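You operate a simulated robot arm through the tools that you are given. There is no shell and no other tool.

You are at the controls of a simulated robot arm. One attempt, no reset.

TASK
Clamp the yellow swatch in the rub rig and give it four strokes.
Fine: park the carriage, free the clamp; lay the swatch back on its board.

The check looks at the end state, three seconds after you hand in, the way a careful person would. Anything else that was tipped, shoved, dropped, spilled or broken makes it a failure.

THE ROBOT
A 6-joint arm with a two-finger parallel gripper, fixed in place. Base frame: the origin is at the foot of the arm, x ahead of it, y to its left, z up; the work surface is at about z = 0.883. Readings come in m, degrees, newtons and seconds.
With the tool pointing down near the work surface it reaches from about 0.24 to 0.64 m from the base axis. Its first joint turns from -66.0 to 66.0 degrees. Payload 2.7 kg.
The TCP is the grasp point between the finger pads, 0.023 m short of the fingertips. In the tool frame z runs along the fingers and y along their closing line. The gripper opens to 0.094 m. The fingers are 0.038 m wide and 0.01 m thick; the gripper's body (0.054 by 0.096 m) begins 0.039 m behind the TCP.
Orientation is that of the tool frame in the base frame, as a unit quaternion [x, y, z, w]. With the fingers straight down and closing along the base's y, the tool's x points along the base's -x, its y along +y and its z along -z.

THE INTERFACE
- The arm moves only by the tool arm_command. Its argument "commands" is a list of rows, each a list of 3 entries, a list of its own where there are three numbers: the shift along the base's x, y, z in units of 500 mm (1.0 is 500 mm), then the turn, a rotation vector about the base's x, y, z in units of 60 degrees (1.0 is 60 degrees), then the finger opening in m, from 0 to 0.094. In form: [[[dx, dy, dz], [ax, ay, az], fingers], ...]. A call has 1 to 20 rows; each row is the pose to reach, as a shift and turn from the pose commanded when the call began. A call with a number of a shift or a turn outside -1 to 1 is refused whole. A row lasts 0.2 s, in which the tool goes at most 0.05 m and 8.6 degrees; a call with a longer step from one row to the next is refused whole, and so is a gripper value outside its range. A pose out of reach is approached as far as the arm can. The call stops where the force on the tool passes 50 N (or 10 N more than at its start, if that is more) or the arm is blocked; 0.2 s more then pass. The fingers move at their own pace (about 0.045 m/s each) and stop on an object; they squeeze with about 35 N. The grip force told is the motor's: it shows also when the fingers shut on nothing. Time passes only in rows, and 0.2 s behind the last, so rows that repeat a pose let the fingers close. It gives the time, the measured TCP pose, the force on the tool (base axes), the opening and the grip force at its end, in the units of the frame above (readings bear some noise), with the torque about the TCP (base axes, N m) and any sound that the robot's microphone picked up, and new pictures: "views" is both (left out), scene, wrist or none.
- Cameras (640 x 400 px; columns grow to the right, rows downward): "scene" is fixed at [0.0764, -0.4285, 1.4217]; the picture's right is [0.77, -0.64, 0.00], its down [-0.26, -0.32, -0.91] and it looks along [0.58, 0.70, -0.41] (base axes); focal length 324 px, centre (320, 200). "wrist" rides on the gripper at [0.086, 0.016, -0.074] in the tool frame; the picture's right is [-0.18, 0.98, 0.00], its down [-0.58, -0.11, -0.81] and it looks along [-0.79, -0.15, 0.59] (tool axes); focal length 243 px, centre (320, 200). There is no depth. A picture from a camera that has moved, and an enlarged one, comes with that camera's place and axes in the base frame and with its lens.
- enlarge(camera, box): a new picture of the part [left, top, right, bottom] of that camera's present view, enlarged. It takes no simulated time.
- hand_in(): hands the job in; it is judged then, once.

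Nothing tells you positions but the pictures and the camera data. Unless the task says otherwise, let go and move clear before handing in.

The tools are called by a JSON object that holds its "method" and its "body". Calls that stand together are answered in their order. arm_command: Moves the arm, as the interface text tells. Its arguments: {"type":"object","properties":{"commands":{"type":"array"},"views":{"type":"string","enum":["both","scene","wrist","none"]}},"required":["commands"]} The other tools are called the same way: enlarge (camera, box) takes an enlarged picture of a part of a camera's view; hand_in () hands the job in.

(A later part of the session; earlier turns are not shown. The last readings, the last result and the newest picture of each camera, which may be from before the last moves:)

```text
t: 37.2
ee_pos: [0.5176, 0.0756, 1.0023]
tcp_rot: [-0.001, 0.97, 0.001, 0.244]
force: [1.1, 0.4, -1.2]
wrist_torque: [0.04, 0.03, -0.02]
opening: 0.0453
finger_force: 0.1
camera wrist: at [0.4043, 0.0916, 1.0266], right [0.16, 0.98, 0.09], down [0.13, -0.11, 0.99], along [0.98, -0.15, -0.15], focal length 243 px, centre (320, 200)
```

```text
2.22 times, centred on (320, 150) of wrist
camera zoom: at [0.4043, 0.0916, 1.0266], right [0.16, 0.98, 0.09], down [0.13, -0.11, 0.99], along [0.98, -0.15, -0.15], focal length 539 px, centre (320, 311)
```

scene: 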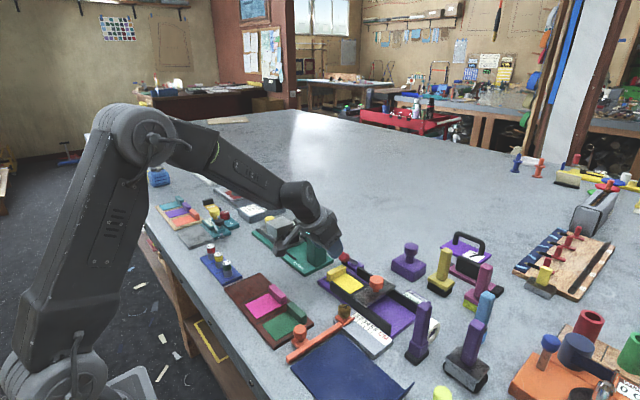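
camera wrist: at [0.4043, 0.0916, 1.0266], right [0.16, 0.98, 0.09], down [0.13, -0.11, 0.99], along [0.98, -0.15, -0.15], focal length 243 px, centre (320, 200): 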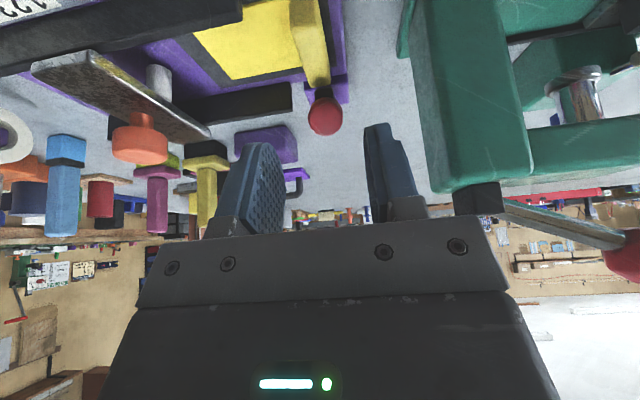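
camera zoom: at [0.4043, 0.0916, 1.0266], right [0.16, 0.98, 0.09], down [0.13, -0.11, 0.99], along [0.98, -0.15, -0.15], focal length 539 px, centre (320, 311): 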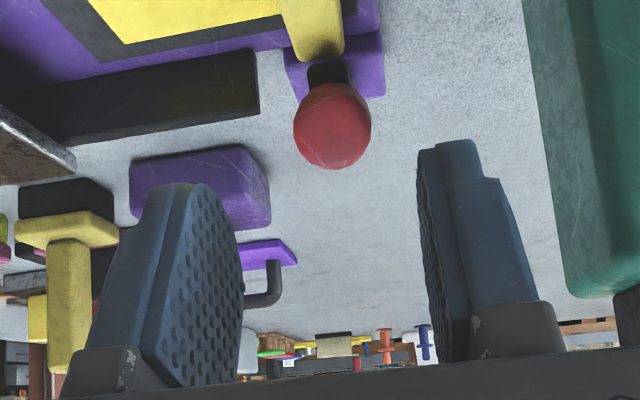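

The lever stays where it was left, about 46° over, with the tab just about at the ridge top. I'll straighten the hand, close the fingers and press the knob down from above.

{"method": "arm_command", "body": {"commands": [[[0.02, 0, 0.01], [0, 0.1177, 0], 0.03], [[0.05, 0, 0.01], [0, 0.2354, 0], 0.015], [[0.085, 0, 0.01], [0, 0.3531, 0], 0.0], [[0.117, 0, 0.005], [0, 0.4707, 0], 0.0], [[0.117, 0, 0.0], [0, 0.4707, 0], 0.0]]}}

{"method": "enlarge", "body": {"camera": "wrist", "box": [200, 40, 440, 240]}}

{"method": "enlarge", "body": {"camera": "scene", "box": [310, 220, 410, 285]}}

```text
t: 38.4
ee_pos: [0.5754, 0.0743, 1.0035]
tcp_rot: [0.0, 1.0, 0.0, -0.001]
force: [-0.6, -0.2, -0.3]
wrist_torque: [-0.01, 0.0, -0.02]
opening: 0.0
finger_force: 35.4
camera wrist: at [0.4878, 0.0914, 1.0769], right [0.18, 0.98, 0.0], down [0.58, -0.11, 0.8], along [0.79, -0.15, -0.59], focal length 243 px, centre (320, 200)
```

scene: 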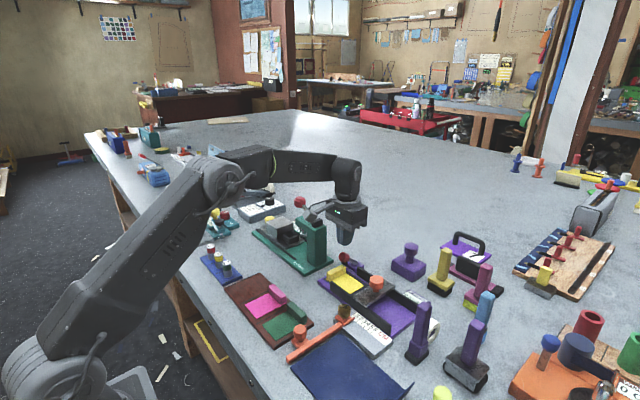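
wrist: 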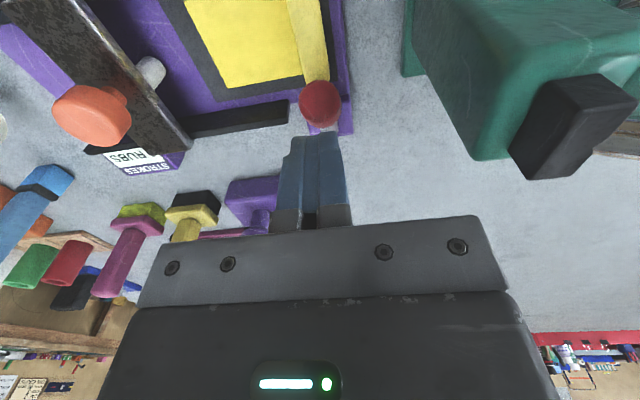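

```text
2.00 times, centred on (320, 140) of wrist
camera zoom: at [0.4878, 0.0914, 1.0769], right [0.18, 0.98, 0.0], down [0.58, -0.11, 0.8], along [0.79, -0.15, -0.59], focal length 485 px, centre (320, 320)
```

zoom: 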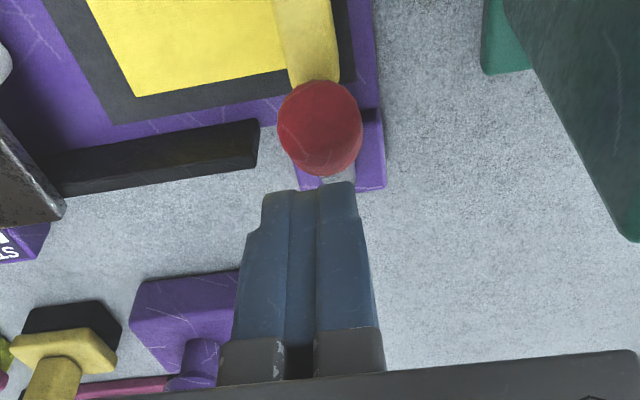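

```text
6.15 times, centred on (360, 252) of scene
camera zoom: at [0.0764, -0.4285, 1.4217], right [0.77, -0.64, 0.0], down [-0.26, -0.32, -0.91], along [0.58, 0.7, -0.41], focal length 1992 px, centre (74, -123)
```

zoom: 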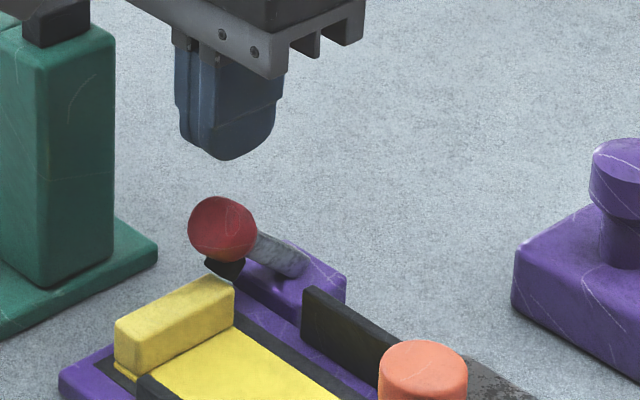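

The knob is under the closed fingers at about (0.573, 0.076), top z≈0.952. I lower to touch it, then press in small steps.

{"method": "arm_command", "body": {"commands": [[[0.0, 0.003, -0.03], [0, 0, 0], 0.0], [[0.0, 0.003, -0.05], [0, 0, 0], 0.0], [[0.0, 0.003, -0.056], [0, 0, 0], 0.0], [[0.0, 0.003, -0.06], [0, 0, 0], 0.0]], "views": "none"}}

```text
t: 39.4
ee_pos: [0.5754, 0.0762, 0.9765]
tcp_rot: [0.001, 1.0, -0.001, 0.002]
force: [-6.9, 0.1, 21.2]
wrist_torque: [-0.02, 0.15, -0.01]
opening: 0.0002
finger_force: 35.3
```

Contact with 21 N at the knob and no movement so far. I press a little further, step by step.

{"method": "arm_command", "body": {"commands": [[[-0.002, 0, -0.004], [0, 0, 0], 0.0], [[-0.004, 0, -0.008], [0, 0, 0], 0.0]], "views": "none"}}

```text
t: 40.0
ee_pos: [0.575, 0.0762, 0.9761]
tcp_rot: [0.0, 1.0, 0.001, 0.006]
force: [-10.0, 1.6, 41.0]
wrist_torque: [0.0, 0.25, -0.01]
opening: 0.0
finger_force: 35.2
```

The knob does not move further even at 41 N, so the tab is firmly down on the swatch's ridge — it is clamped. I rise and check.

{"method": "arm_command", "body": {"commands": [[[0.0, 0, 0.02], [0, 0, 0], 0.0], [[0.0, 0, 0.06], [0, 0, 0], 0.0], [[0.0, 0, 0.12], [0, 0, 0], 0.0]]}}

{"method": "enlarge", "body": {"camera": "scene", "box": [320, 240, 400, 290]}}

{"method": "enlarge", "body": {"camera": "wrist", "box": [200, 0, 440, 200]}}

```text
t: 40.8
ee_pos: [0.5759, 0.0747, 1.0286]
tcp_rot: [0.001, 1.0, 0.0, -0.001]
force: [-0.2, 0.0, 0.0]
wrist_torque: [-0.01, 0.0, -0.04]
opening: 0.0
finger_force: 35.0
camera wrist: at [0.4877, 0.092, 1.1026], right [0.18, 0.98, 0.0], down [0.58, -0.11, 0.8], along [0.79, -0.15, -0.59], focal length 243 px, centre (320, 200)
```

scene: 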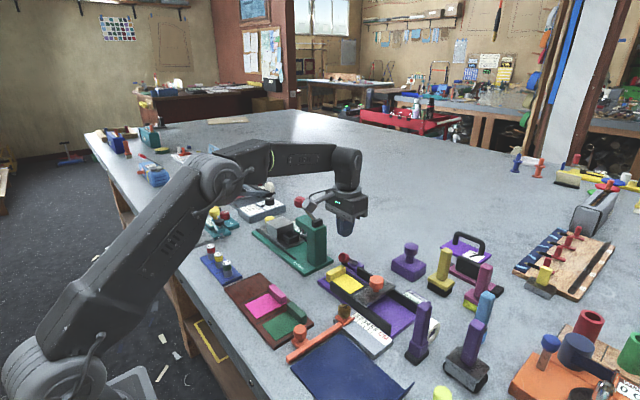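
wrist: 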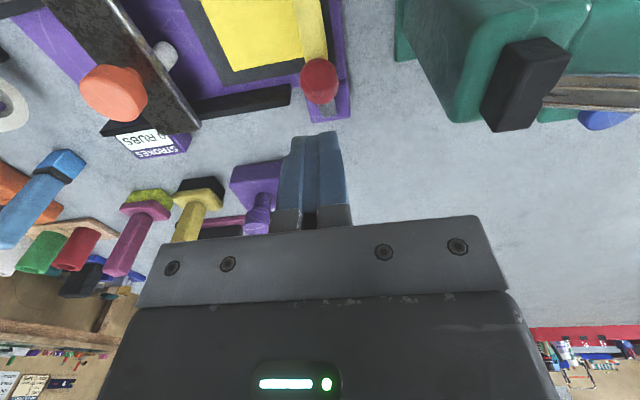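

```text
8.00 times, centred on (360, 265) of scene
camera zoom: at [0.0764, -0.4285, 1.4217], right [0.77, -0.64, 0.0], down [-0.26, -0.32, -0.91], along [0.58, 0.7, -0.41], focal length 2590 px, centre (0, -320)
```

zoom: 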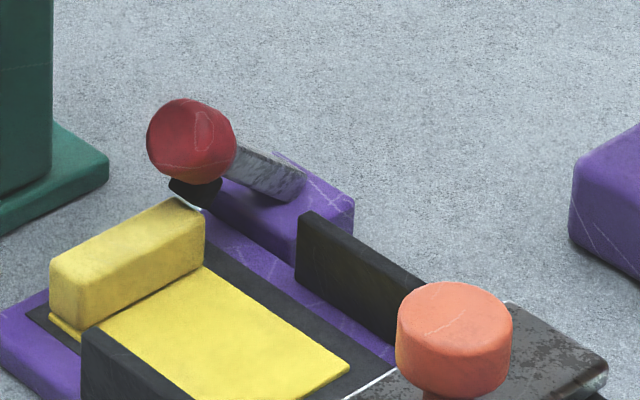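

```text
2.00 times, centred on (320, 100) of wrist
camera zoom: at [0.4877, 0.092, 1.1026], right [0.18, 0.98, 0.0], down [0.58, -0.11, 0.8], along [0.79, -0.15, -0.59], focal length 485 px, centre (320, 400)
```

zoom: 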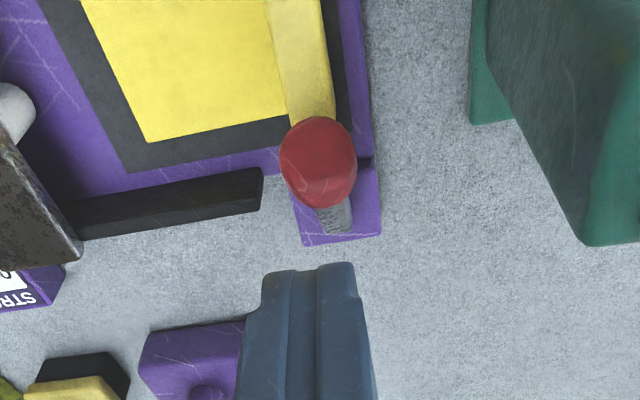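

The lever holds with the tab resting on the ridge end. Now I go above the carriage's orange knob, about (0.549, -0.056), with the fingers open 60 mm.

{"method": "arm_command", "body": {"commands": [[[-0.014, -0.07, 0.0], [0, 0, 0], 0.03], [[-0.03, -0.15, 0.0], [0, 0, 0], 0.06], [[-0.045, -0.22, 0.0], [0, 0, 0], 0.06], [[-0.054, -0.262, 0.0], [0, 0, 0], 0.06], [[-0.054, -0.262, 0.0], [0, 0, 0], 0.06]]}}

{"method": "enlarge", "body": {"camera": "wrist", "box": [200, 0, 440, 200]}}

{"method": "enlarge", "body": {"camera": "scene", "box": [330, 230, 450, 310]}}

```text
t: 42.0
ee_pos: [0.5466, -0.0558, 1.031]
tcp_rot: [0.0, 1.0, 0.0, -0.001]
force: [-0.3, 0.7, -1.0]
wrist_torque: [0.01, -0.03, -0.03]
opening: 0.0602
finger_force: 0.1
camera wrist: at [0.4589, -0.0383, 1.104], right [0.18, 0.98, 0.0], down [0.58, -0.11, 0.81], along [0.79, -0.15, -0.59], focal length 243 px, centre (320, 200)
```

scene: 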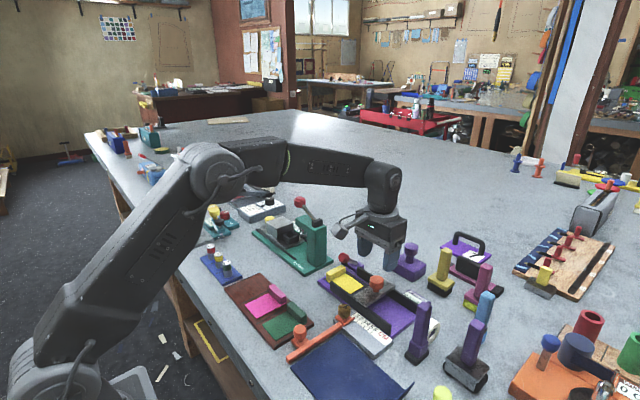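
wrist: 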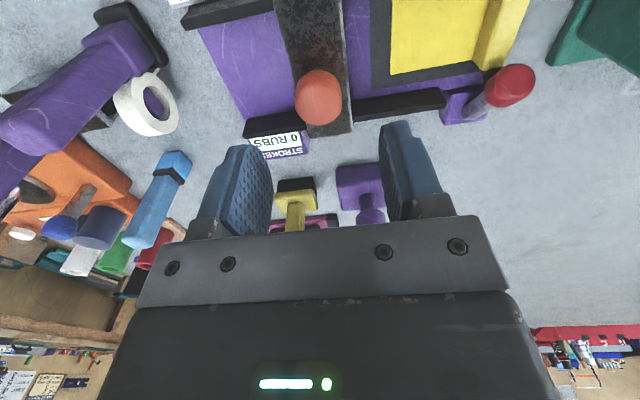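

```text
2.00 times, centred on (320, 100) of wrist
camera zoom: at [0.4589, -0.0383, 1.104], right [0.18, 0.98, 0.0], down [0.58, -0.11, 0.81], along [0.79, -0.15, -0.59], focal length 485 px, centre (320, 400)
```

zoom: 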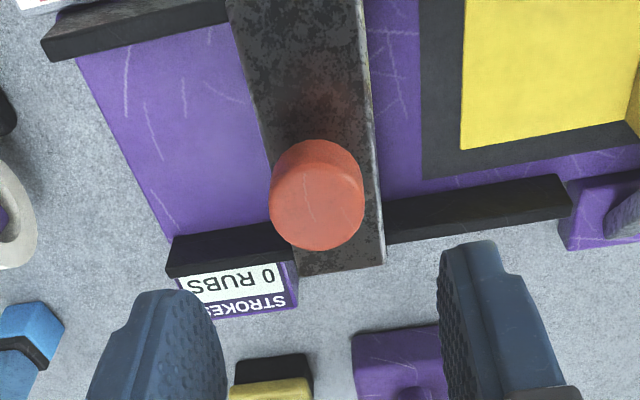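

```text
5.00 times, centred on (390, 270) of scene
camera zoom: at [0.0764, -0.4285, 1.4217], right [0.77, -0.64, 0.0], down [-0.26, -0.32, -0.91], along [0.58, 0.7, -0.41], focal length 1619 px, centre (-30, -150)
```

zoom: 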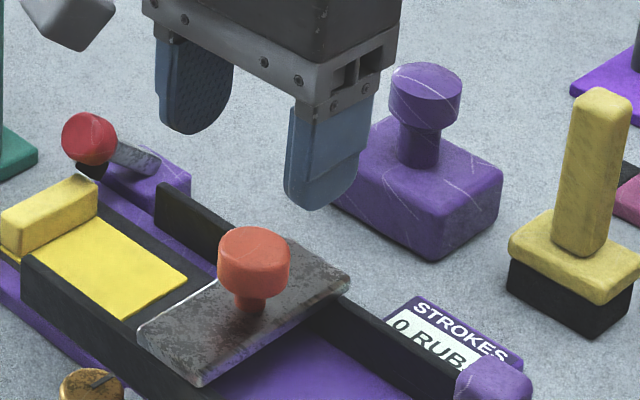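

The carriage knob centre reads (0.548, -0.055), top z≈0.959. I lower the open fingers around it.

{"method": "arm_command", "body": {"commands": [[[0.002, 0.0, -0.05], [0, 0, 0], 0.06], [[0.002, 0.0, -0.1], [0, 0, 0], 0.06], [[0.002, 0.0, -0.134], [0, 0, 0], 0.06], [[0.002, 0.0, -0.134], [0, 0, 0], 0.06]]}}

{"method": "enlarge", "body": {"camera": "wrist", "box": [200, 40, 440, 240]}}

{"method": "enlarge", "body": {"camera": "scene", "box": [330, 230, 450, 310]}}

```text
t: 43.0
ee_pos: [0.5494, -0.055, 0.9605]
tcp_rot: [0.0, 1.0, 0.0, 0.0]
force: [-0.1, -1.1, 1.1]
wrist_torque: [-0.01, 0.01, -0.02]
opening: 0.06
finger_force: 0.0
camera wrist: at [0.4614, -0.0386, 1.0349], right [0.18, 0.98, 0.0], down [0.58, -0.11, 0.81], along [0.79, -0.15, -0.59], focal length 243 px, centre (320, 200)
```

scene: 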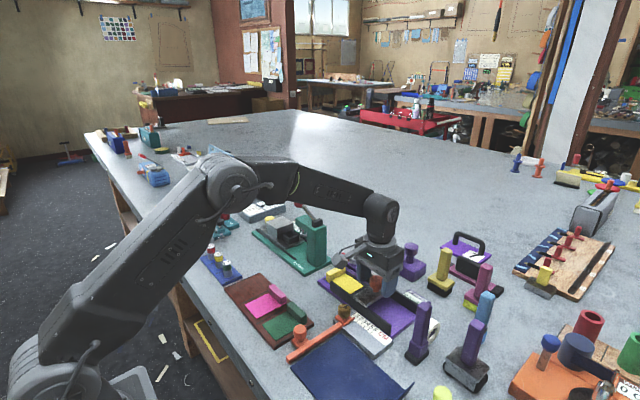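
wrist: 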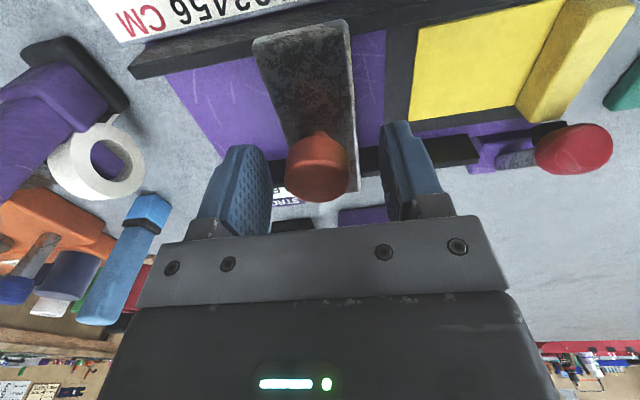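

```text
2.00 times, centred on (320, 140) of wrist
camera zoom: at [0.4614, -0.0386, 1.0349], right [0.18, 0.98, 0.0], down [0.58, -0.11, 0.81], along [0.79, -0.15, -0.59], focal length 485 px, centre (320, 320)
```

zoom: 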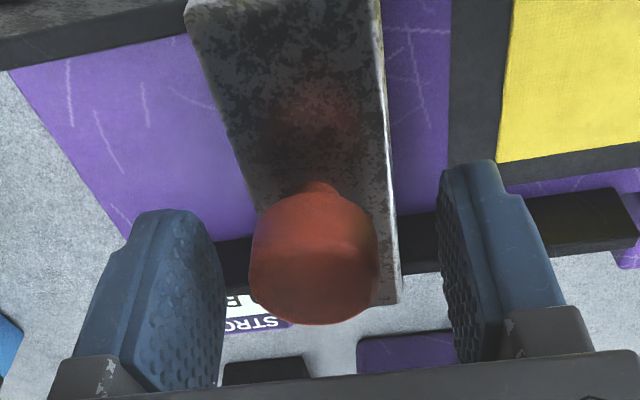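

```text
5.00 times, centred on (390, 270) of scene
camera zoom: at [0.0764, -0.4285, 1.4217], right [0.77, -0.64, 0.0], down [-0.26, -0.32, -0.91], along [0.58, 0.7, -0.41], focal length 1619 px, centre (-30, -150)
```

zoom: 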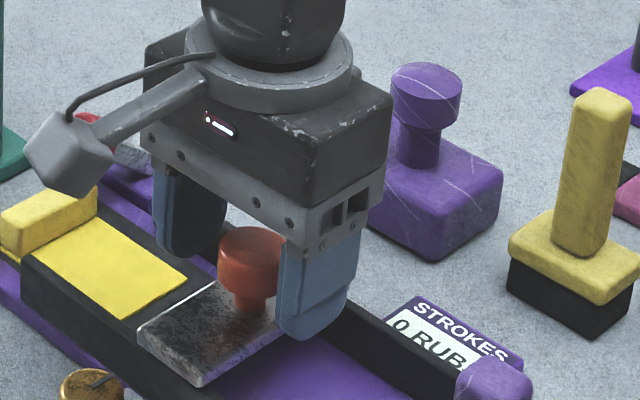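

The knob is nicely between the fingers, tips just above the carriage plate. I close on it.

{"method": "arm_command", "body": {"commands": [[[0, 0, 0], [0, 0, 0], 0.04], [[0, 0, 0], [0, 0, 0], 0.02], [[0, 0, 0], [0, 0, 0], 0.02], [[0, 0, 0], [0, 0, 0], 0.02]], "views": "none"}}

```text
t: 44.0
ee_pos: [0.5485, -0.0556, 0.9607]
tcp_rot: [0.0, 1.0, 0.0, 0.0]
force: [0.4, 1.0, -1.1]
wrist_torque: [0.03, -0.11, -0.01]
opening: 0.0312
finger_force: 44.8
```

The carriage knob is gripped (31 mm). I push it a little toward the swatch to feel the travel.

{"method": "arm_command", "body": {"commands": [[[0, 0.02, 0], [0, 0, 0], 0.02], [[0, 0.04, 0], [0, 0, 0], 0.02], [[0, 0.06, 0], [0, 0, 0], 0.02]], "views": "none"}}

```text
t: 44.8
ee_pos: [0.549, -0.026, 0.9603]
tcp_rot: [0.0, 1.0, 0.0, 0.0]
force: [18.4, -1.1, -23.1]
wrist_torque: [-0.02, -0.41, 0.03]
opening: 0.0316
finger_force: 45.1
```

The carriage slid 30 mm with little drag along y, but there are side forces (18 N in x, -23 N in z). I look at the pictures before going on.

{"method": "enlarge", "body": {"camera": "scene", "box": [330, 230, 450, 310]}}

{"method": "enlarge", "body": {"camera": "wrist", "box": [200, 40, 440, 240]}}

{"method": "enlarge", "body": {"camera": "wrist", "box": [320, 0, 640, 200]}}

```text
5.00 times, centred on (390, 270) of scene
camera zoom: at [0.0773, -0.4285, 1.4217], right [0.77, -0.64, 0.0], down [-0.26, -0.32, -0.91], along [0.58, 0.7, -0.41], focal length 1619 px, centre (-30, -150)
```

zoom: 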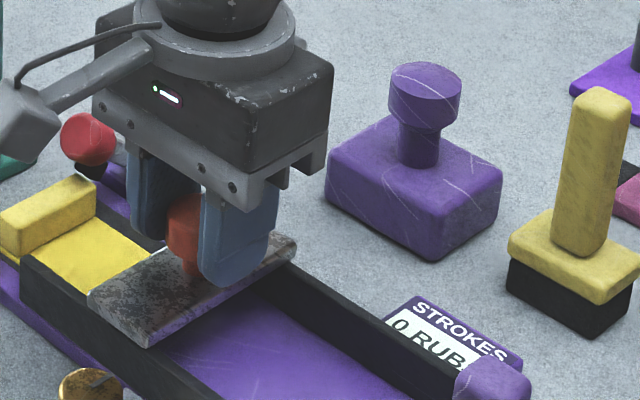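

```text
2.00 times, centred on (320, 140) of wrist
camera zoom: at [0.4613, -0.0083, 1.0355], right [0.18, 0.98, 0.0], down [0.58, -0.11, 0.81], along [0.79, -0.15, -0.59], focal length 485 px, centre (320, 320)
```

zoom: 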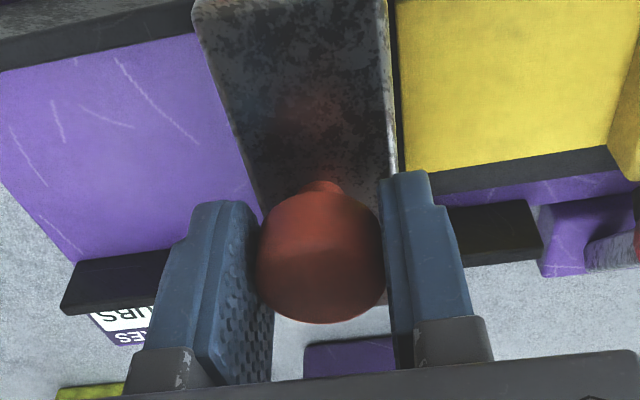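

```text
2.00 times, centred on (480, 100) of wrist
camera zoom: at [0.4613, -0.0083, 1.0355], right [0.18, 0.98, 0.0], down [0.58, -0.11, 0.81], along [0.79, -0.15, -0.59], focal length 485 px, centre (0, 400)
```

zoom: 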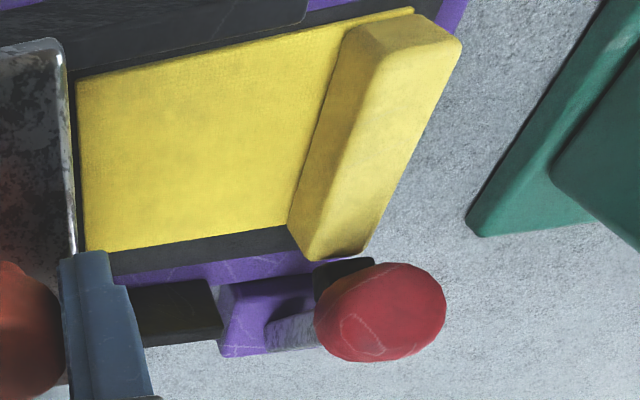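

The carriage moves fine and the swatch has not shifted. I continue the forward stroke over the sheet in 10 mm steps.

{"method": "arm_command", "body": {"commands": [[[0, 0.02, 0], [0, 0, 0], 0.02], [[0, 0.04, 0], [0, 0, 0], 0.02], [[0, 0.06, 0], [0, 0, 0], 0.02], [[0, 0.08, 0], [0, 0, 0], 0.02]], "views": "wrist"}}

```text
t: 45.8
ee_pos: [0.548, 0.0151, 0.9615]
tcp_rot: [0.0, 1.0, 0.0, 0.0]
force: [8.0, 0.1, -9.4]
wrist_torque: [-0.05, 0.0, 0.01]
opening: 0.031
finger_force: 44.5
camera wrist: at [0.461, 0.0327, 1.0355], right [0.18, 0.98, 0.0], down [0.58, -0.11, 0.81], along [0.79, -0.15, -0.59], focal length 243 px, centre (320, 200)
```

wrist: 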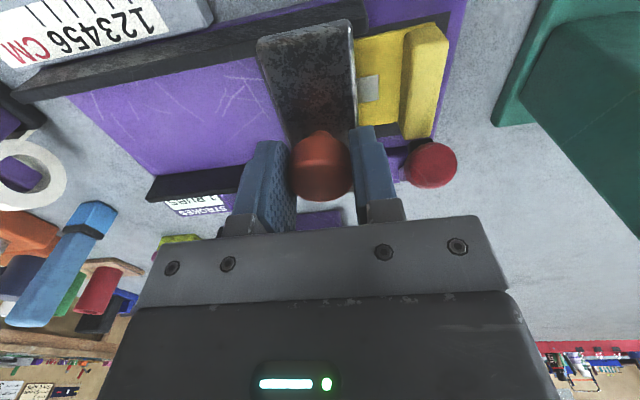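

{"method": "enlarge", "body": {"camera": "wrist", "box": [300, 0, 480, 200]}}

{"method": "enlarge", "body": {"camera": "scene", "box": [320, 230, 440, 310]}}

{"method": "enlarge", "body": {"camera": "wrist", "box": [130, 150, 290, 250]}}

```text
2.00 times, centred on (390, 100) of wrist
camera zoom: at [0.461, 0.0327, 1.0355], right [0.18, 0.98, 0.0], down [0.58, -0.11, 0.81], along [0.79, -0.15, -0.59], focal length 485 px, centre (180, 400)
```

zoom: 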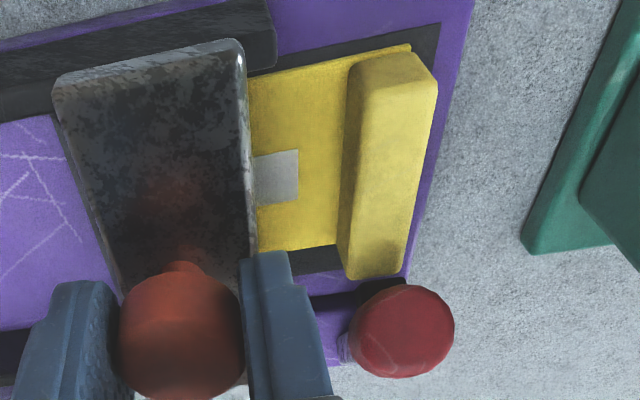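

```text
5.00 times, centred on (380, 270) of scene
camera zoom: at [0.0768, -0.4285, 1.4217], right [0.77, -0.64, 0.0], down [-0.26, -0.32, -0.91], along [0.58, 0.7, -0.41], focal length 1619 px, centre (20, -150)
```

zoom: 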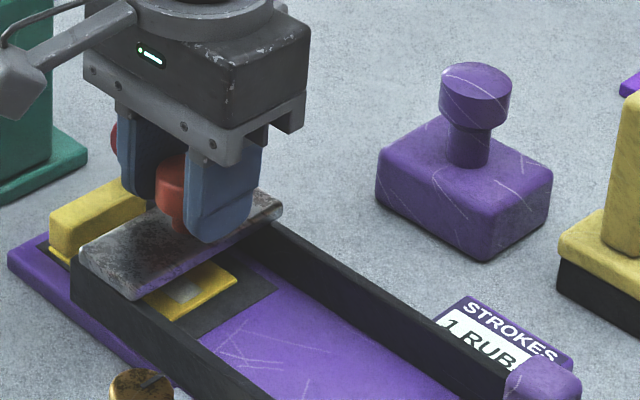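

```text
4.00 times, centred on (210, 200) of wrist
camera zoom: at [0.461, 0.0327, 1.0355], right [0.18, 0.98, 0.0], down [0.58, -0.11, 0.81], along [0.79, -0.15, -0.59], focal length 970 px, centre (760, 200)
```

zoom: 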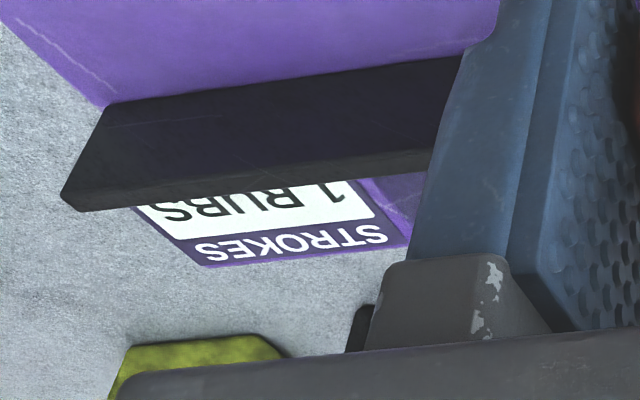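

The counter now reads 1 and a worn patch shows on the swatch, so the clamp and stroke register. I draw the carriage back to where it started and read the counter again.

{"method": "arm_command", "body": {"commands": [[[0, -0.02, 0], [0, 0, 0], 0.02], [[0, -0.04, 0], [0, 0, 0], 0.02], [[0, -0.06, 0], [0, 0, 0], 0.02], [[0, -0.08, 0], [0, 0, 0], 0.02], [[0, -0.1, 0], [0, 0, 0], 0.02], [[0, -0.12, 0], [0, 0, 0], 0.02], [[0, -0.14, 0], [0, 0, 0], 0.02]], "views": "wrist"}}

{"method": "enlarge", "body": {"camera": "scene", "box": [330, 230, 450, 310]}}

{"method": "enlarge", "body": {"camera": "wrist", "box": [320, 0, 560, 200]}}

```text
t: 47.4
ee_pos: [0.5495, -0.0558, 0.9614]
tcp_rot: [0.0, 1.0, 0.0, 0.001]
force: [16.2, 0.8, -2.1]
wrist_torque: [0.02, 0.78, -0.06]
opening: 0.0312
finger_force: 44.7
camera wrist: at [0.4604, -0.0381, 1.0354], right [0.18, 0.98, 0.0], down [0.58, -0.11, 0.81], along [0.79, -0.15, -0.59], focal length 243 px, centre (320, 200)
```

wrist: 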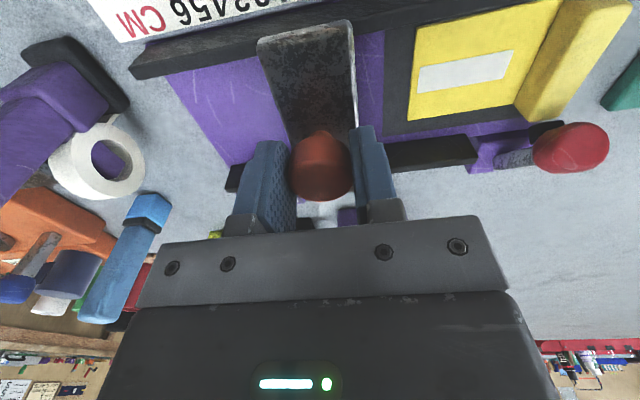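

```text
5.00 times, centred on (390, 270) of scene
camera zoom: at [0.0769, -0.4284, 1.4217], right [0.77, -0.64, 0.0], down [-0.26, -0.32, -0.91], along [0.58, 0.7, -0.41], focal length 1619 px, centre (-30, -150)
```

zoom: 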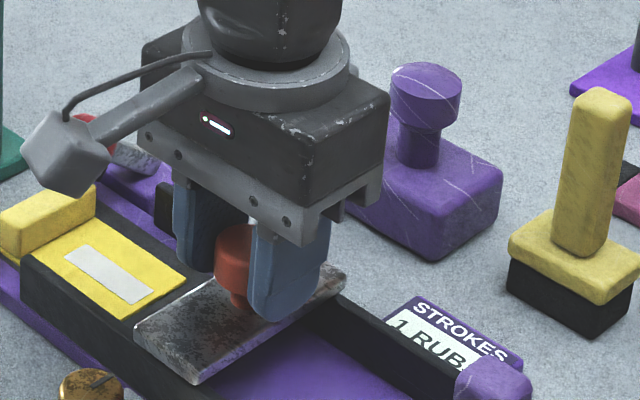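

```text
2.00 times, centred on (440, 100) of wrist
camera zoom: at [0.4604, -0.0381, 1.0354], right [0.18, 0.98, 0.0], down [0.58, -0.11, 0.81], along [0.79, -0.15, -0.59], focal length 485 px, centre (80, 400)
```

zoom: 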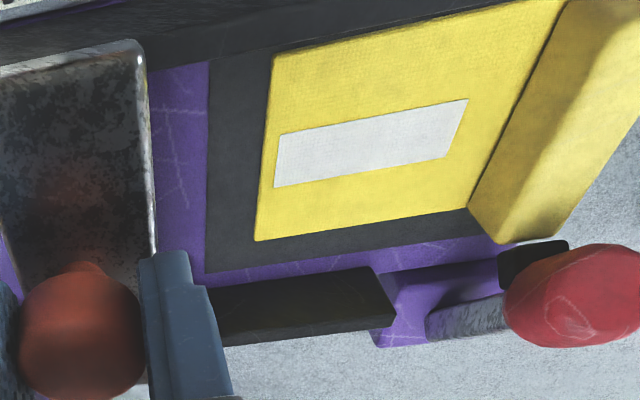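

The counter stays at 1 after the return, so one out-and-back is one stroke. I make the second forward pass.

{"method": "arm_command", "body": {"commands": [[[0, 0.02, 0], [0, 0, 0], 0.02], [[0, 0.04, 0], [0, 0, 0], 0.02], [[0, 0.06, 0], [0, 0, 0], 0.02], [[0, 0.08, 0], [0, 0, 0], 0.02], [[0, 0.1, 0], [0, 0, 0], 0.02], [[0, 0.12, 0], [0, 0, 0], 0.02], [[0, 0.14, 0], [0, 0, 0], 0.02]], "views": "wrist"}}

{"method": "enlarge", "body": {"camera": "scene", "box": [320, 230, 440, 310]}}

```text
t: 49.0
ee_pos: [0.5487, 0.0152, 0.9625]
tcp_rot: [0.0, 1.0, -0.001, 0.0]
force: [-2.7, 0.1, 1.2]
wrist_torque: [-0.06, -1.15, 0.0]
opening: 0.0311
finger_force: 45.1
camera wrist: at [0.4608, 0.0315, 1.0358], right [0.18, 0.98, 0.0], down [0.58, -0.11, 0.81], along [0.79, -0.15, -0.59], focal length 243 px, centre (320, 200)
```

wrist: 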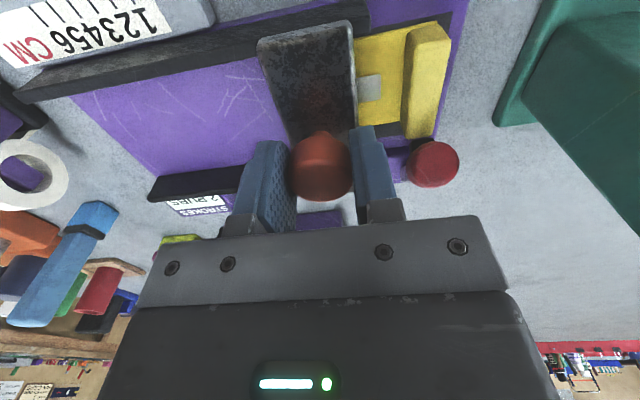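

```text
5.00 times, centred on (380, 270) of scene
camera zoom: at [0.0763, -0.4285, 1.4217], right [0.77, -0.64, 0.0], down [-0.26, -0.32, -0.91], along [0.58, 0.7, -0.41], focal length 1619 px, centre (20, -150)
```

zoom: 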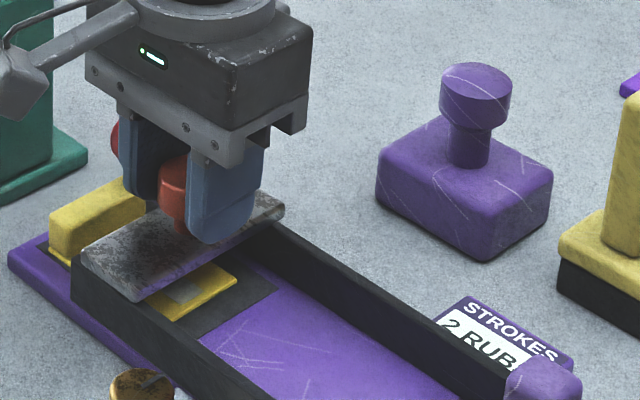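

The counter reads 2 RUBS now. I go back and make the third pass.

{"method": "arm_command", "body": {"commands": [[[0, -0.02, 0], [0, 0, 0], 0.02], [[0, -0.04, 0], [0, 0, 0], 0.02], [[0, -0.06, 0], [0, 0, 0], 0.02], [[0, -0.08, 0], [0, 0, 0], 0.02], [[0, -0.1, 0], [0, 0, 0], 0.02], [[0, -0.12, 0], [0, 0, 0], 0.02], [[0, -0.14, 0], [0, 0, 0], 0.02]], "views": "wrist"}}

{"method": "enlarge", "body": {"camera": "scene", "box": [330, 230, 450, 310]}}

```text
t: 50.6
ee_pos: [0.5484, -0.0544, 0.961]
tcp_rot: [0.0, 1.0, 0.0, -0.001]
force: [7.8, 0.4, -10.1]
wrist_torque: [0.05, -1.31, -0.04]
opening: 0.0315
finger_force: 45.0
camera wrist: at [0.4606, -0.0372, 1.0359], right [0.18, 0.98, 0.0], down [0.58, -0.11, 0.81], along [0.79, -0.15, -0.59], focal length 243 px, centre (320, 200)
```

wrist: 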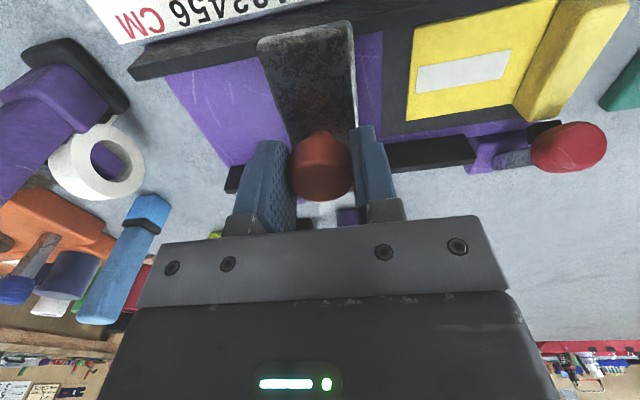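

```text
5.00 times, centred on (390, 270) of scene
camera zoom: at [0.0767, -0.4285, 1.4217], right [0.77, -0.64, 0.0], down [-0.26, -0.32, -0.91], along [0.58, 0.7, -0.41], focal length 1619 px, centre (-30, -150)
```

zoom: 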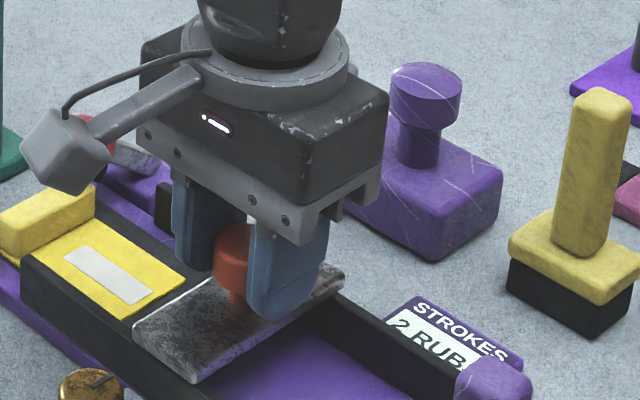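

Still 2 after the return, swatch in place. Third forward pass next.

{"method": "arm_command", "body": {"commands": [[[0, 0.02, 0], [0, 0, 0], 0.02], [[0, 0.04, 0], [0, 0, 0], 0.02], [[0, 0.06, 0], [0, 0, 0], 0.02], [[0, 0.08, 0], [0, 0, 0], 0.02], [[0, 0.1, 0], [0, 0, 0], 0.02], [[0, 0.12, 0], [0, 0, 0], 0.02], [[0, 0.14, 0], [0, 0, 0], 0.02]], "views": "none"}}

{"method": "enlarge", "body": {"camera": "scene", "box": [320, 230, 440, 310]}}

```text
t: 52.2
ee_pos: [0.5479, 0.0151, 0.9614]
tcp_rot: [0.001, 1.0, 0.0, -0.001]
force: [-6.2, -1.0, 8.7]
wrist_torque: [-0.11, -0.21, -0.01]
opening: 0.0314
finger_force: 44.6
```

```text
5.00 times, centred on (380, 270) of scene
camera zoom: at [0.0761, -0.4285, 1.4218], right [0.77, -0.64, 0.0], down [-0.26, -0.32, -0.91], along [0.58, 0.7, -0.41], focal length 1619 px, centre (20, -150)
```

zoom: 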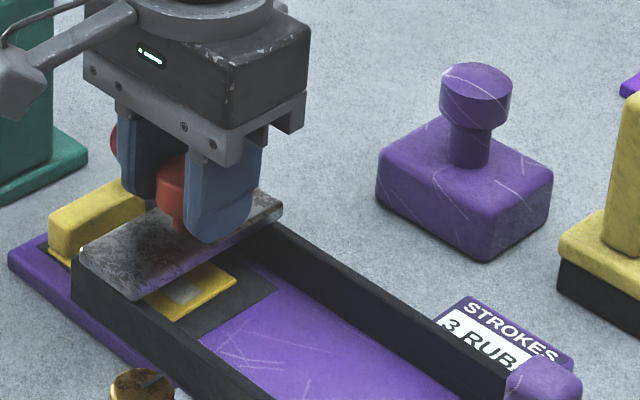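

The counter reads 3. Back again, then the fourth pass.

{"method": "arm_command", "body": {"commands": [[[0, -0.02, 0], [0, 0, 0], 0.02], [[0, -0.04, 0], [0, 0, 0], 0.02], [[0, -0.06, 0], [0, 0, 0], 0.02], [[0, -0.08, 0], [0, 0, 0], 0.02], [[0, -0.1, 0], [0, 0, 0], 0.02], [[0, -0.12, 0], [0, 0, 0], 0.02], [[0, -0.14, 0], [0, 0, 0], 0.02]], "views": "none"}}

{"method": "enlarge", "body": {"camera": "scene", "box": [330, 230, 450, 310]}}

```text
t: 53.8
ee_pos: [0.549, -0.0537, 0.9626]
tcp_rot: [0.0, 1.0, 0.0, 0.002]
force: [-1.3, 0.9, 15.2]
wrist_torque: [-0.01, 0.2, -0.14]
opening: 0.0312
finger_force: 45.7
```

```text
5.00 times, centred on (390, 270) of scene
camera zoom: at [0.0761, -0.4284, 1.4218], right [0.77, -0.64, 0.0], down [-0.26, -0.32, -0.91], along [0.58, 0.7, -0.41], focal length 1619 px, centre (-30, -150)
```

zoom: 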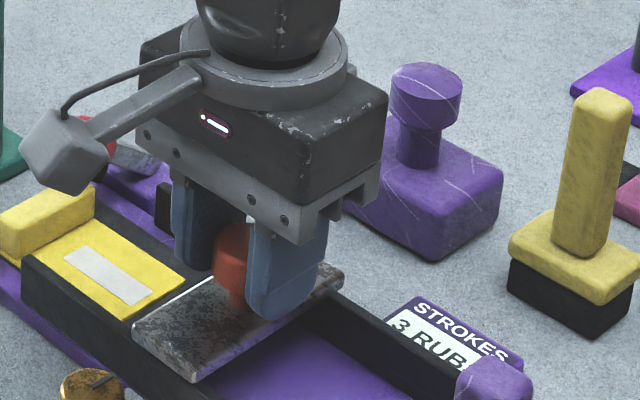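

Counter 3, carriage back. Now the fourth and last forward pass.

{"method": "arm_command", "body": {"commands": [[[0, 0.02, 0], [0, 0, 0], 0.02], [[0, 0.04, 0], [0, 0, 0], 0.02], [[0, 0.06, 0], [0, 0, 0], 0.02], [[0, 0.08, 0], [0, 0, 0], 0.02], [[0, 0.1, 0], [0, 0, 0], 0.02], [[0, 0.12, 0], [0, 0, 0], 0.02], [[0, 0.14, 0], [0, 0, 0], 0.02]], "views": "none"}}

{"method": "enlarge", "body": {"camera": "scene", "box": [320, 230, 440, 310]}}

```text
t: 55.4
ee_pos: [0.5482, 0.0141, 0.9617]
tcp_rot: [0.0, 1.0, -0.001, 0.001]
force: [9.0, -1.1, 12.9]
wrist_torque: [0.01, 0.1, -0.02]
opening: 0.0312
finger_force: 45.1
```

```text
5.00 times, centred on (380, 270) of scene
camera zoom: at [0.0764, -0.4285, 1.4217], right [0.77, -0.64, 0.0], down [-0.26, -0.32, -0.91], along [0.58, 0.7, -0.41], focal length 1619 px, centre (20, -150)
```

zoom: 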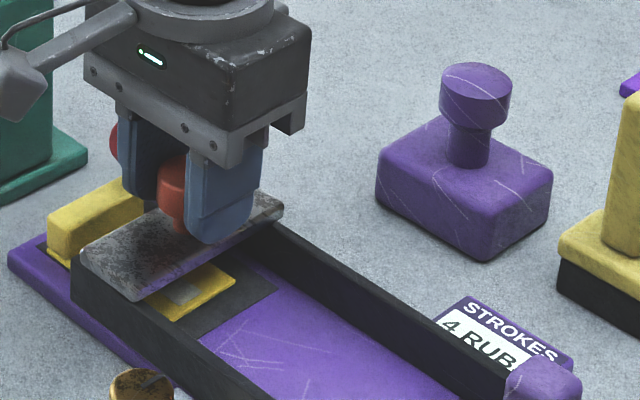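

Four strokes are counted. I draw the carriage back and then test whether it can go further toward -y to its end stop.

{"method": "arm_command", "body": {"commands": [[[0, -0.02, 0], [0, 0, 0], 0.02], [[0, -0.04, 0], [0, 0, 0], 0.02], [[0, -0.06, 0], [0, 0, 0], 0.02], [[0, -0.08, 0], [0, 0, 0], 0.02], [[0, -0.1, 0], [0, 0, 0], 0.02], [[0, -0.12, 0], [0, 0, 0], 0.02], [[0, -0.14, 0], [0, 0, 0], 0.02], [[0, -0.15, 0], [0, 0, 0], 0.02], [[0, -0.15, 0], [0, 0, 0], 0.02]], "views": "none"}}

```text
t: 57.4
ee_pos: [0.5488, -0.0573, 0.9616]
tcp_rot: [-0.002, 1.0, 0.002, 0.0]
force: [13.4, 23.1, 6.8]
wrist_torque: [0.43, -0.51, -0.09]
opening: 0.0313
finger_force: 45.2
```

The carriage meets a firm stop at its starting place (y≈-0.057, 23 N), so that is its parked end. I ease the push, open the fingers and rise.

{"method": "arm_command", "body": {"commands": [[[0, 0.005, 0], [0, 0, 0], 0.02], [[0, 0.005, 0], [0, 0, 0], 0.04], [[0, 0.005, 0], [0, 0, 0], 0.055], [[0, 0.005, 0], [0, 0, 0], 0.055], [[0, 0.005, 0.05], [0, 0, 0], 0.055], [[0, 0.005, 0.12], [0, 0, 0], 0.055], [[0, 0.005, 0.15], [0, 0, 0], 0.055]]}}

{"method": "enlarge", "body": {"camera": "scene", "box": [330, 230, 450, 310]}}

{"method": "enlarge", "body": {"camera": "wrist", "box": [220, 0, 560, 200]}}

```text
t: 59.0
ee_pos: [0.5473, -0.0575, 1.0365]
tcp_rot: [0.0, 1.0, 0.0, 0.0]
force: [-0.5, -0.1, -0.1]
wrist_torque: [0.03, 0.0, 0.04]
opening: 0.0552
finger_force: 0.0
camera wrist: at [0.4599, -0.0411, 1.11], right [0.18, 0.98, 0.0], down [0.58, -0.11, 0.81], along [0.79, -0.15, -0.59], focal length 243 px, centre (320, 200)
```

scene: 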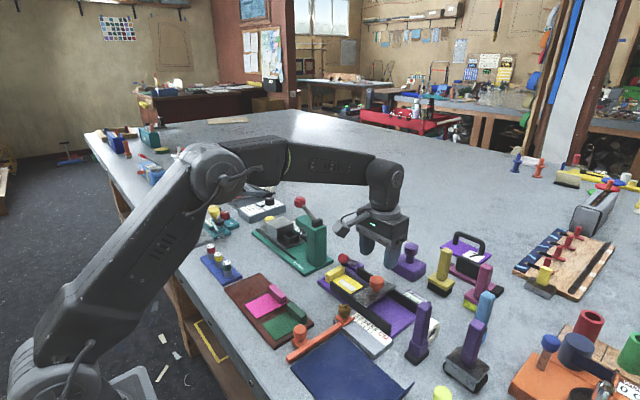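
wrist: 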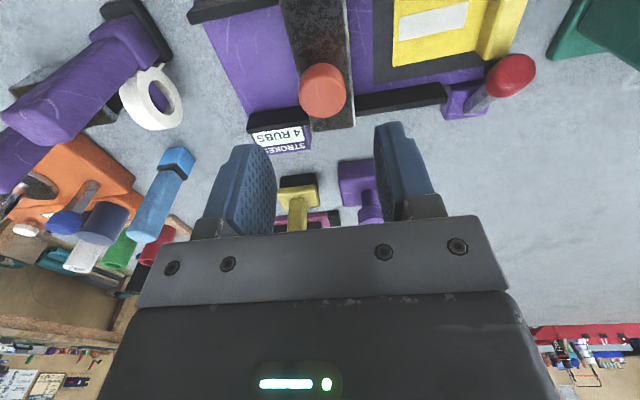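

```text
5.00 times, centred on (390, 270) of scene
camera zoom: at [0.0764, -0.4285, 1.4217], right [0.77, -0.64, 0.0], down [-0.26, -0.32, -0.91], along [0.58, 0.7, -0.41], focal length 1619 px, centre (-30, -150)
```

zoom: 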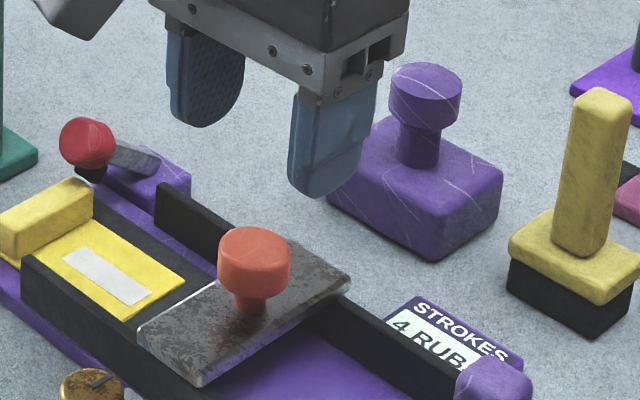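

```text
1.88 times, centred on (390, 100) of wrist
camera zoom: at [0.4599, -0.0411, 1.11], right [0.18, 0.98, 0.0], down [0.58, -0.11, 0.81], along [0.79, -0.15, -0.59], focal length 457 px, centre (188, 388)
```

zoom: 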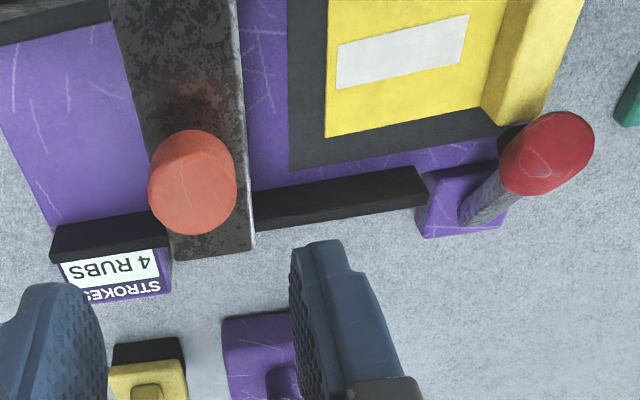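

Carriage is parked and the counter shows 4 RUBS. Next I free the clamp: I go with closed fingers to the -x side of the red knob, above the ridge.

{"method": "arm_command", "body": {"commands": [[[-0.01, 0.07, 0.0], [0, 0, 0], 0.03], [[-0.02, 0.14, 0.0], [0, 0, 0], 0.0], [[-0.03, 0.21, 0.0], [0, 0, 0], 0.0], [[-0.033, 0.267, 0.0], [0, 0, 0], 0.0], [[-0.033, 0.267, -0.04], [0, 0, 0], 0.0]]}}

{"method": "enlarge", "body": {"camera": "wrist", "box": [200, 0, 440, 200]}}

{"method": "enlarge", "body": {"camera": "scene", "box": [310, 220, 410, 285]}}

```text
t: 60.2
ee_pos: [0.5308, 0.0787, 1.0157]
tcp_rot: [0.0, 1.0, 0.0, 0.0]
force: [-0.1, 0.3, -0.7]
wrist_torque: [0.0, -0.02, -0.02]
opening: 0.0002
finger_force: 34.6
camera wrist: at [0.4422, 0.0958, 1.0897], right [0.18, 0.98, 0.0], down [0.58, -0.11, 0.81], along [0.79, -0.15, -0.59], focal length 243 px, centre (320, 200)
```

scene: 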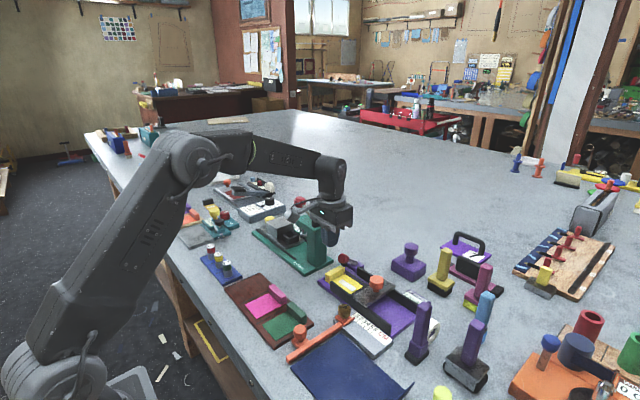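
wrist: 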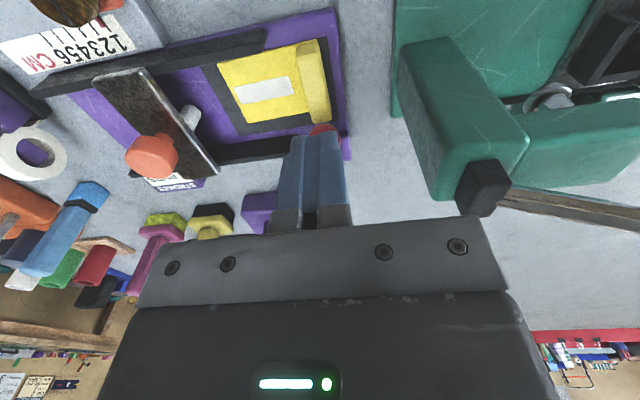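

```text
2.00 times, centred on (320, 100) of wrist
camera zoom: at [0.4422, 0.0958, 1.0897], right [0.18, 0.98, 0.0], down [0.58, -0.11, 0.81], along [0.79, -0.15, -0.59], focal length 485 px, centre (320, 400)
```

zoom: 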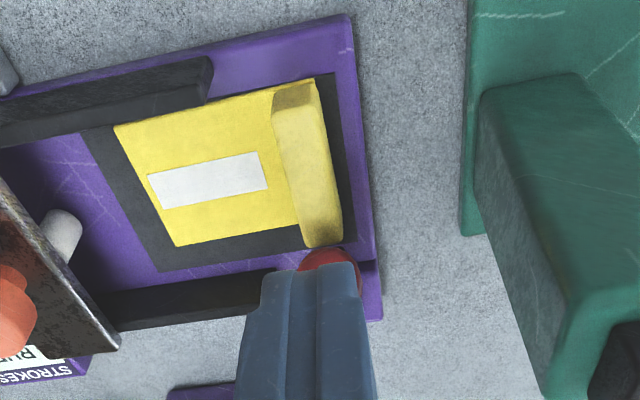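

```text
6.15 times, centred on (360, 252) of scene
camera zoom: at [0.0764, -0.4285, 1.4217], right [0.77, -0.64, 0.0], down [-0.26, -0.32, -0.91], along [0.58, 0.7, -0.41], focal length 1992 px, centre (74, -123)
```

zoom: 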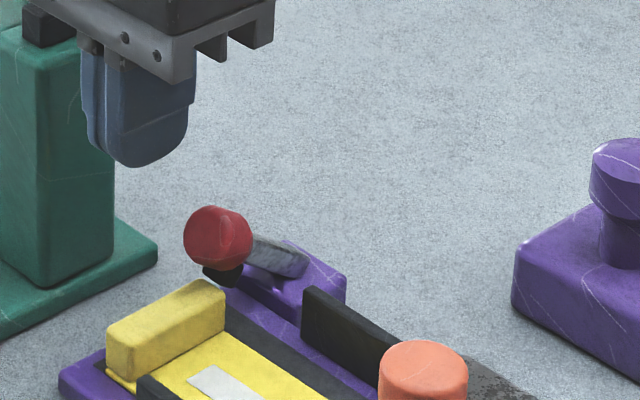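

The lever knob is at about (0.574, 0.0755, 0.935) and the fingers are on its -x side. I lower the closed fingers to tip z≈0.93, above the ridge.

{"method": "arm_command", "body": {"commands": [[[0.0, -0.005, -0.05], [0, 0, 0], 0.0], [[-0.002, -0.005, -0.1], [0, 0, 0], 0.0], [[-0.002, -0.005, -0.125], [0, 0, 0], 0.0], [[-0.002, -0.005, -0.125], [0, 0, 0], 0.0]]}}

{"method": "enlarge", "body": {"camera": "scene", "box": [310, 220, 410, 285]}}

```text
t: 61.2
ee_pos: [0.5294, 0.0734, 0.954]
tcp_rot: [0.0, 1.0, 0.0, 0.0]
force: [-0.2, 0.1, 0.6]
wrist_torque: [0.01, 0.04, -0.04]
opening: 0.0
finger_force: 35.0
camera wrist: at [0.4423, 0.0906, 1.0271], right [0.18, 0.98, 0.0], down [0.58, -0.11, 0.81], along [0.79, -0.15, -0.59], focal length 243 px, centre (320, 200)
```

scene: 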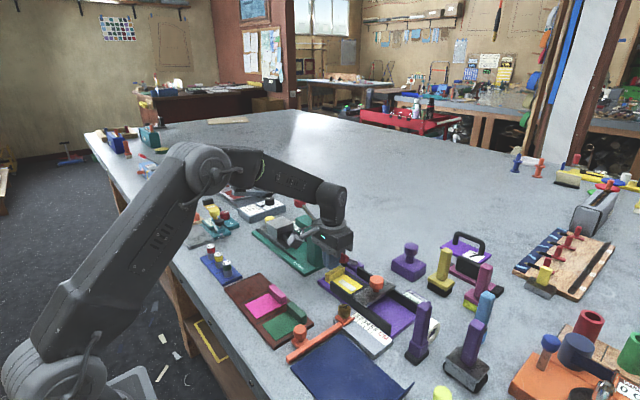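
wrist: 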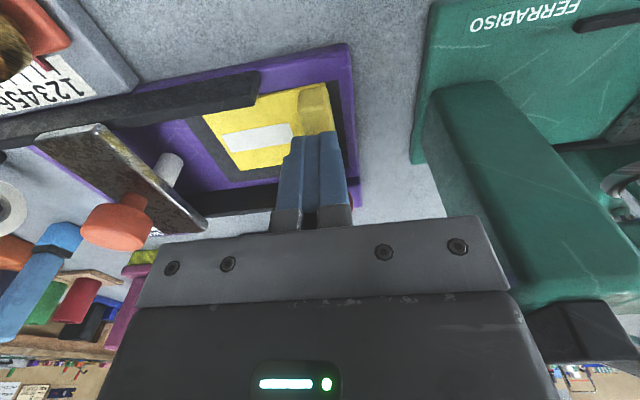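

```text
6.15 times, centred on (360, 252) of scene
camera zoom: at [0.0764, -0.4285, 1.4217], right [0.77, -0.64, 0.0], down [-0.26, -0.32, -0.91], along [0.58, 0.7, -0.41], focal length 1992 px, centre (74, -123)
```

zoom: 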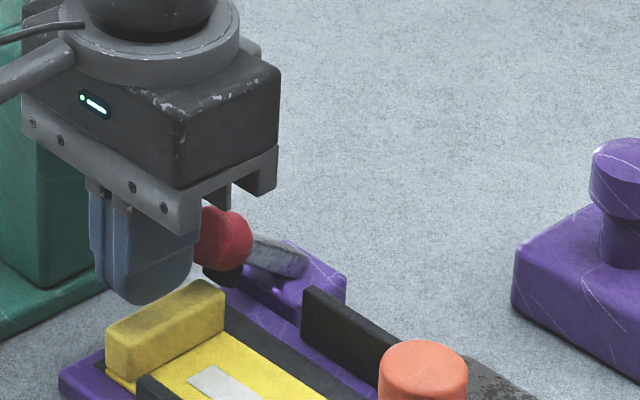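

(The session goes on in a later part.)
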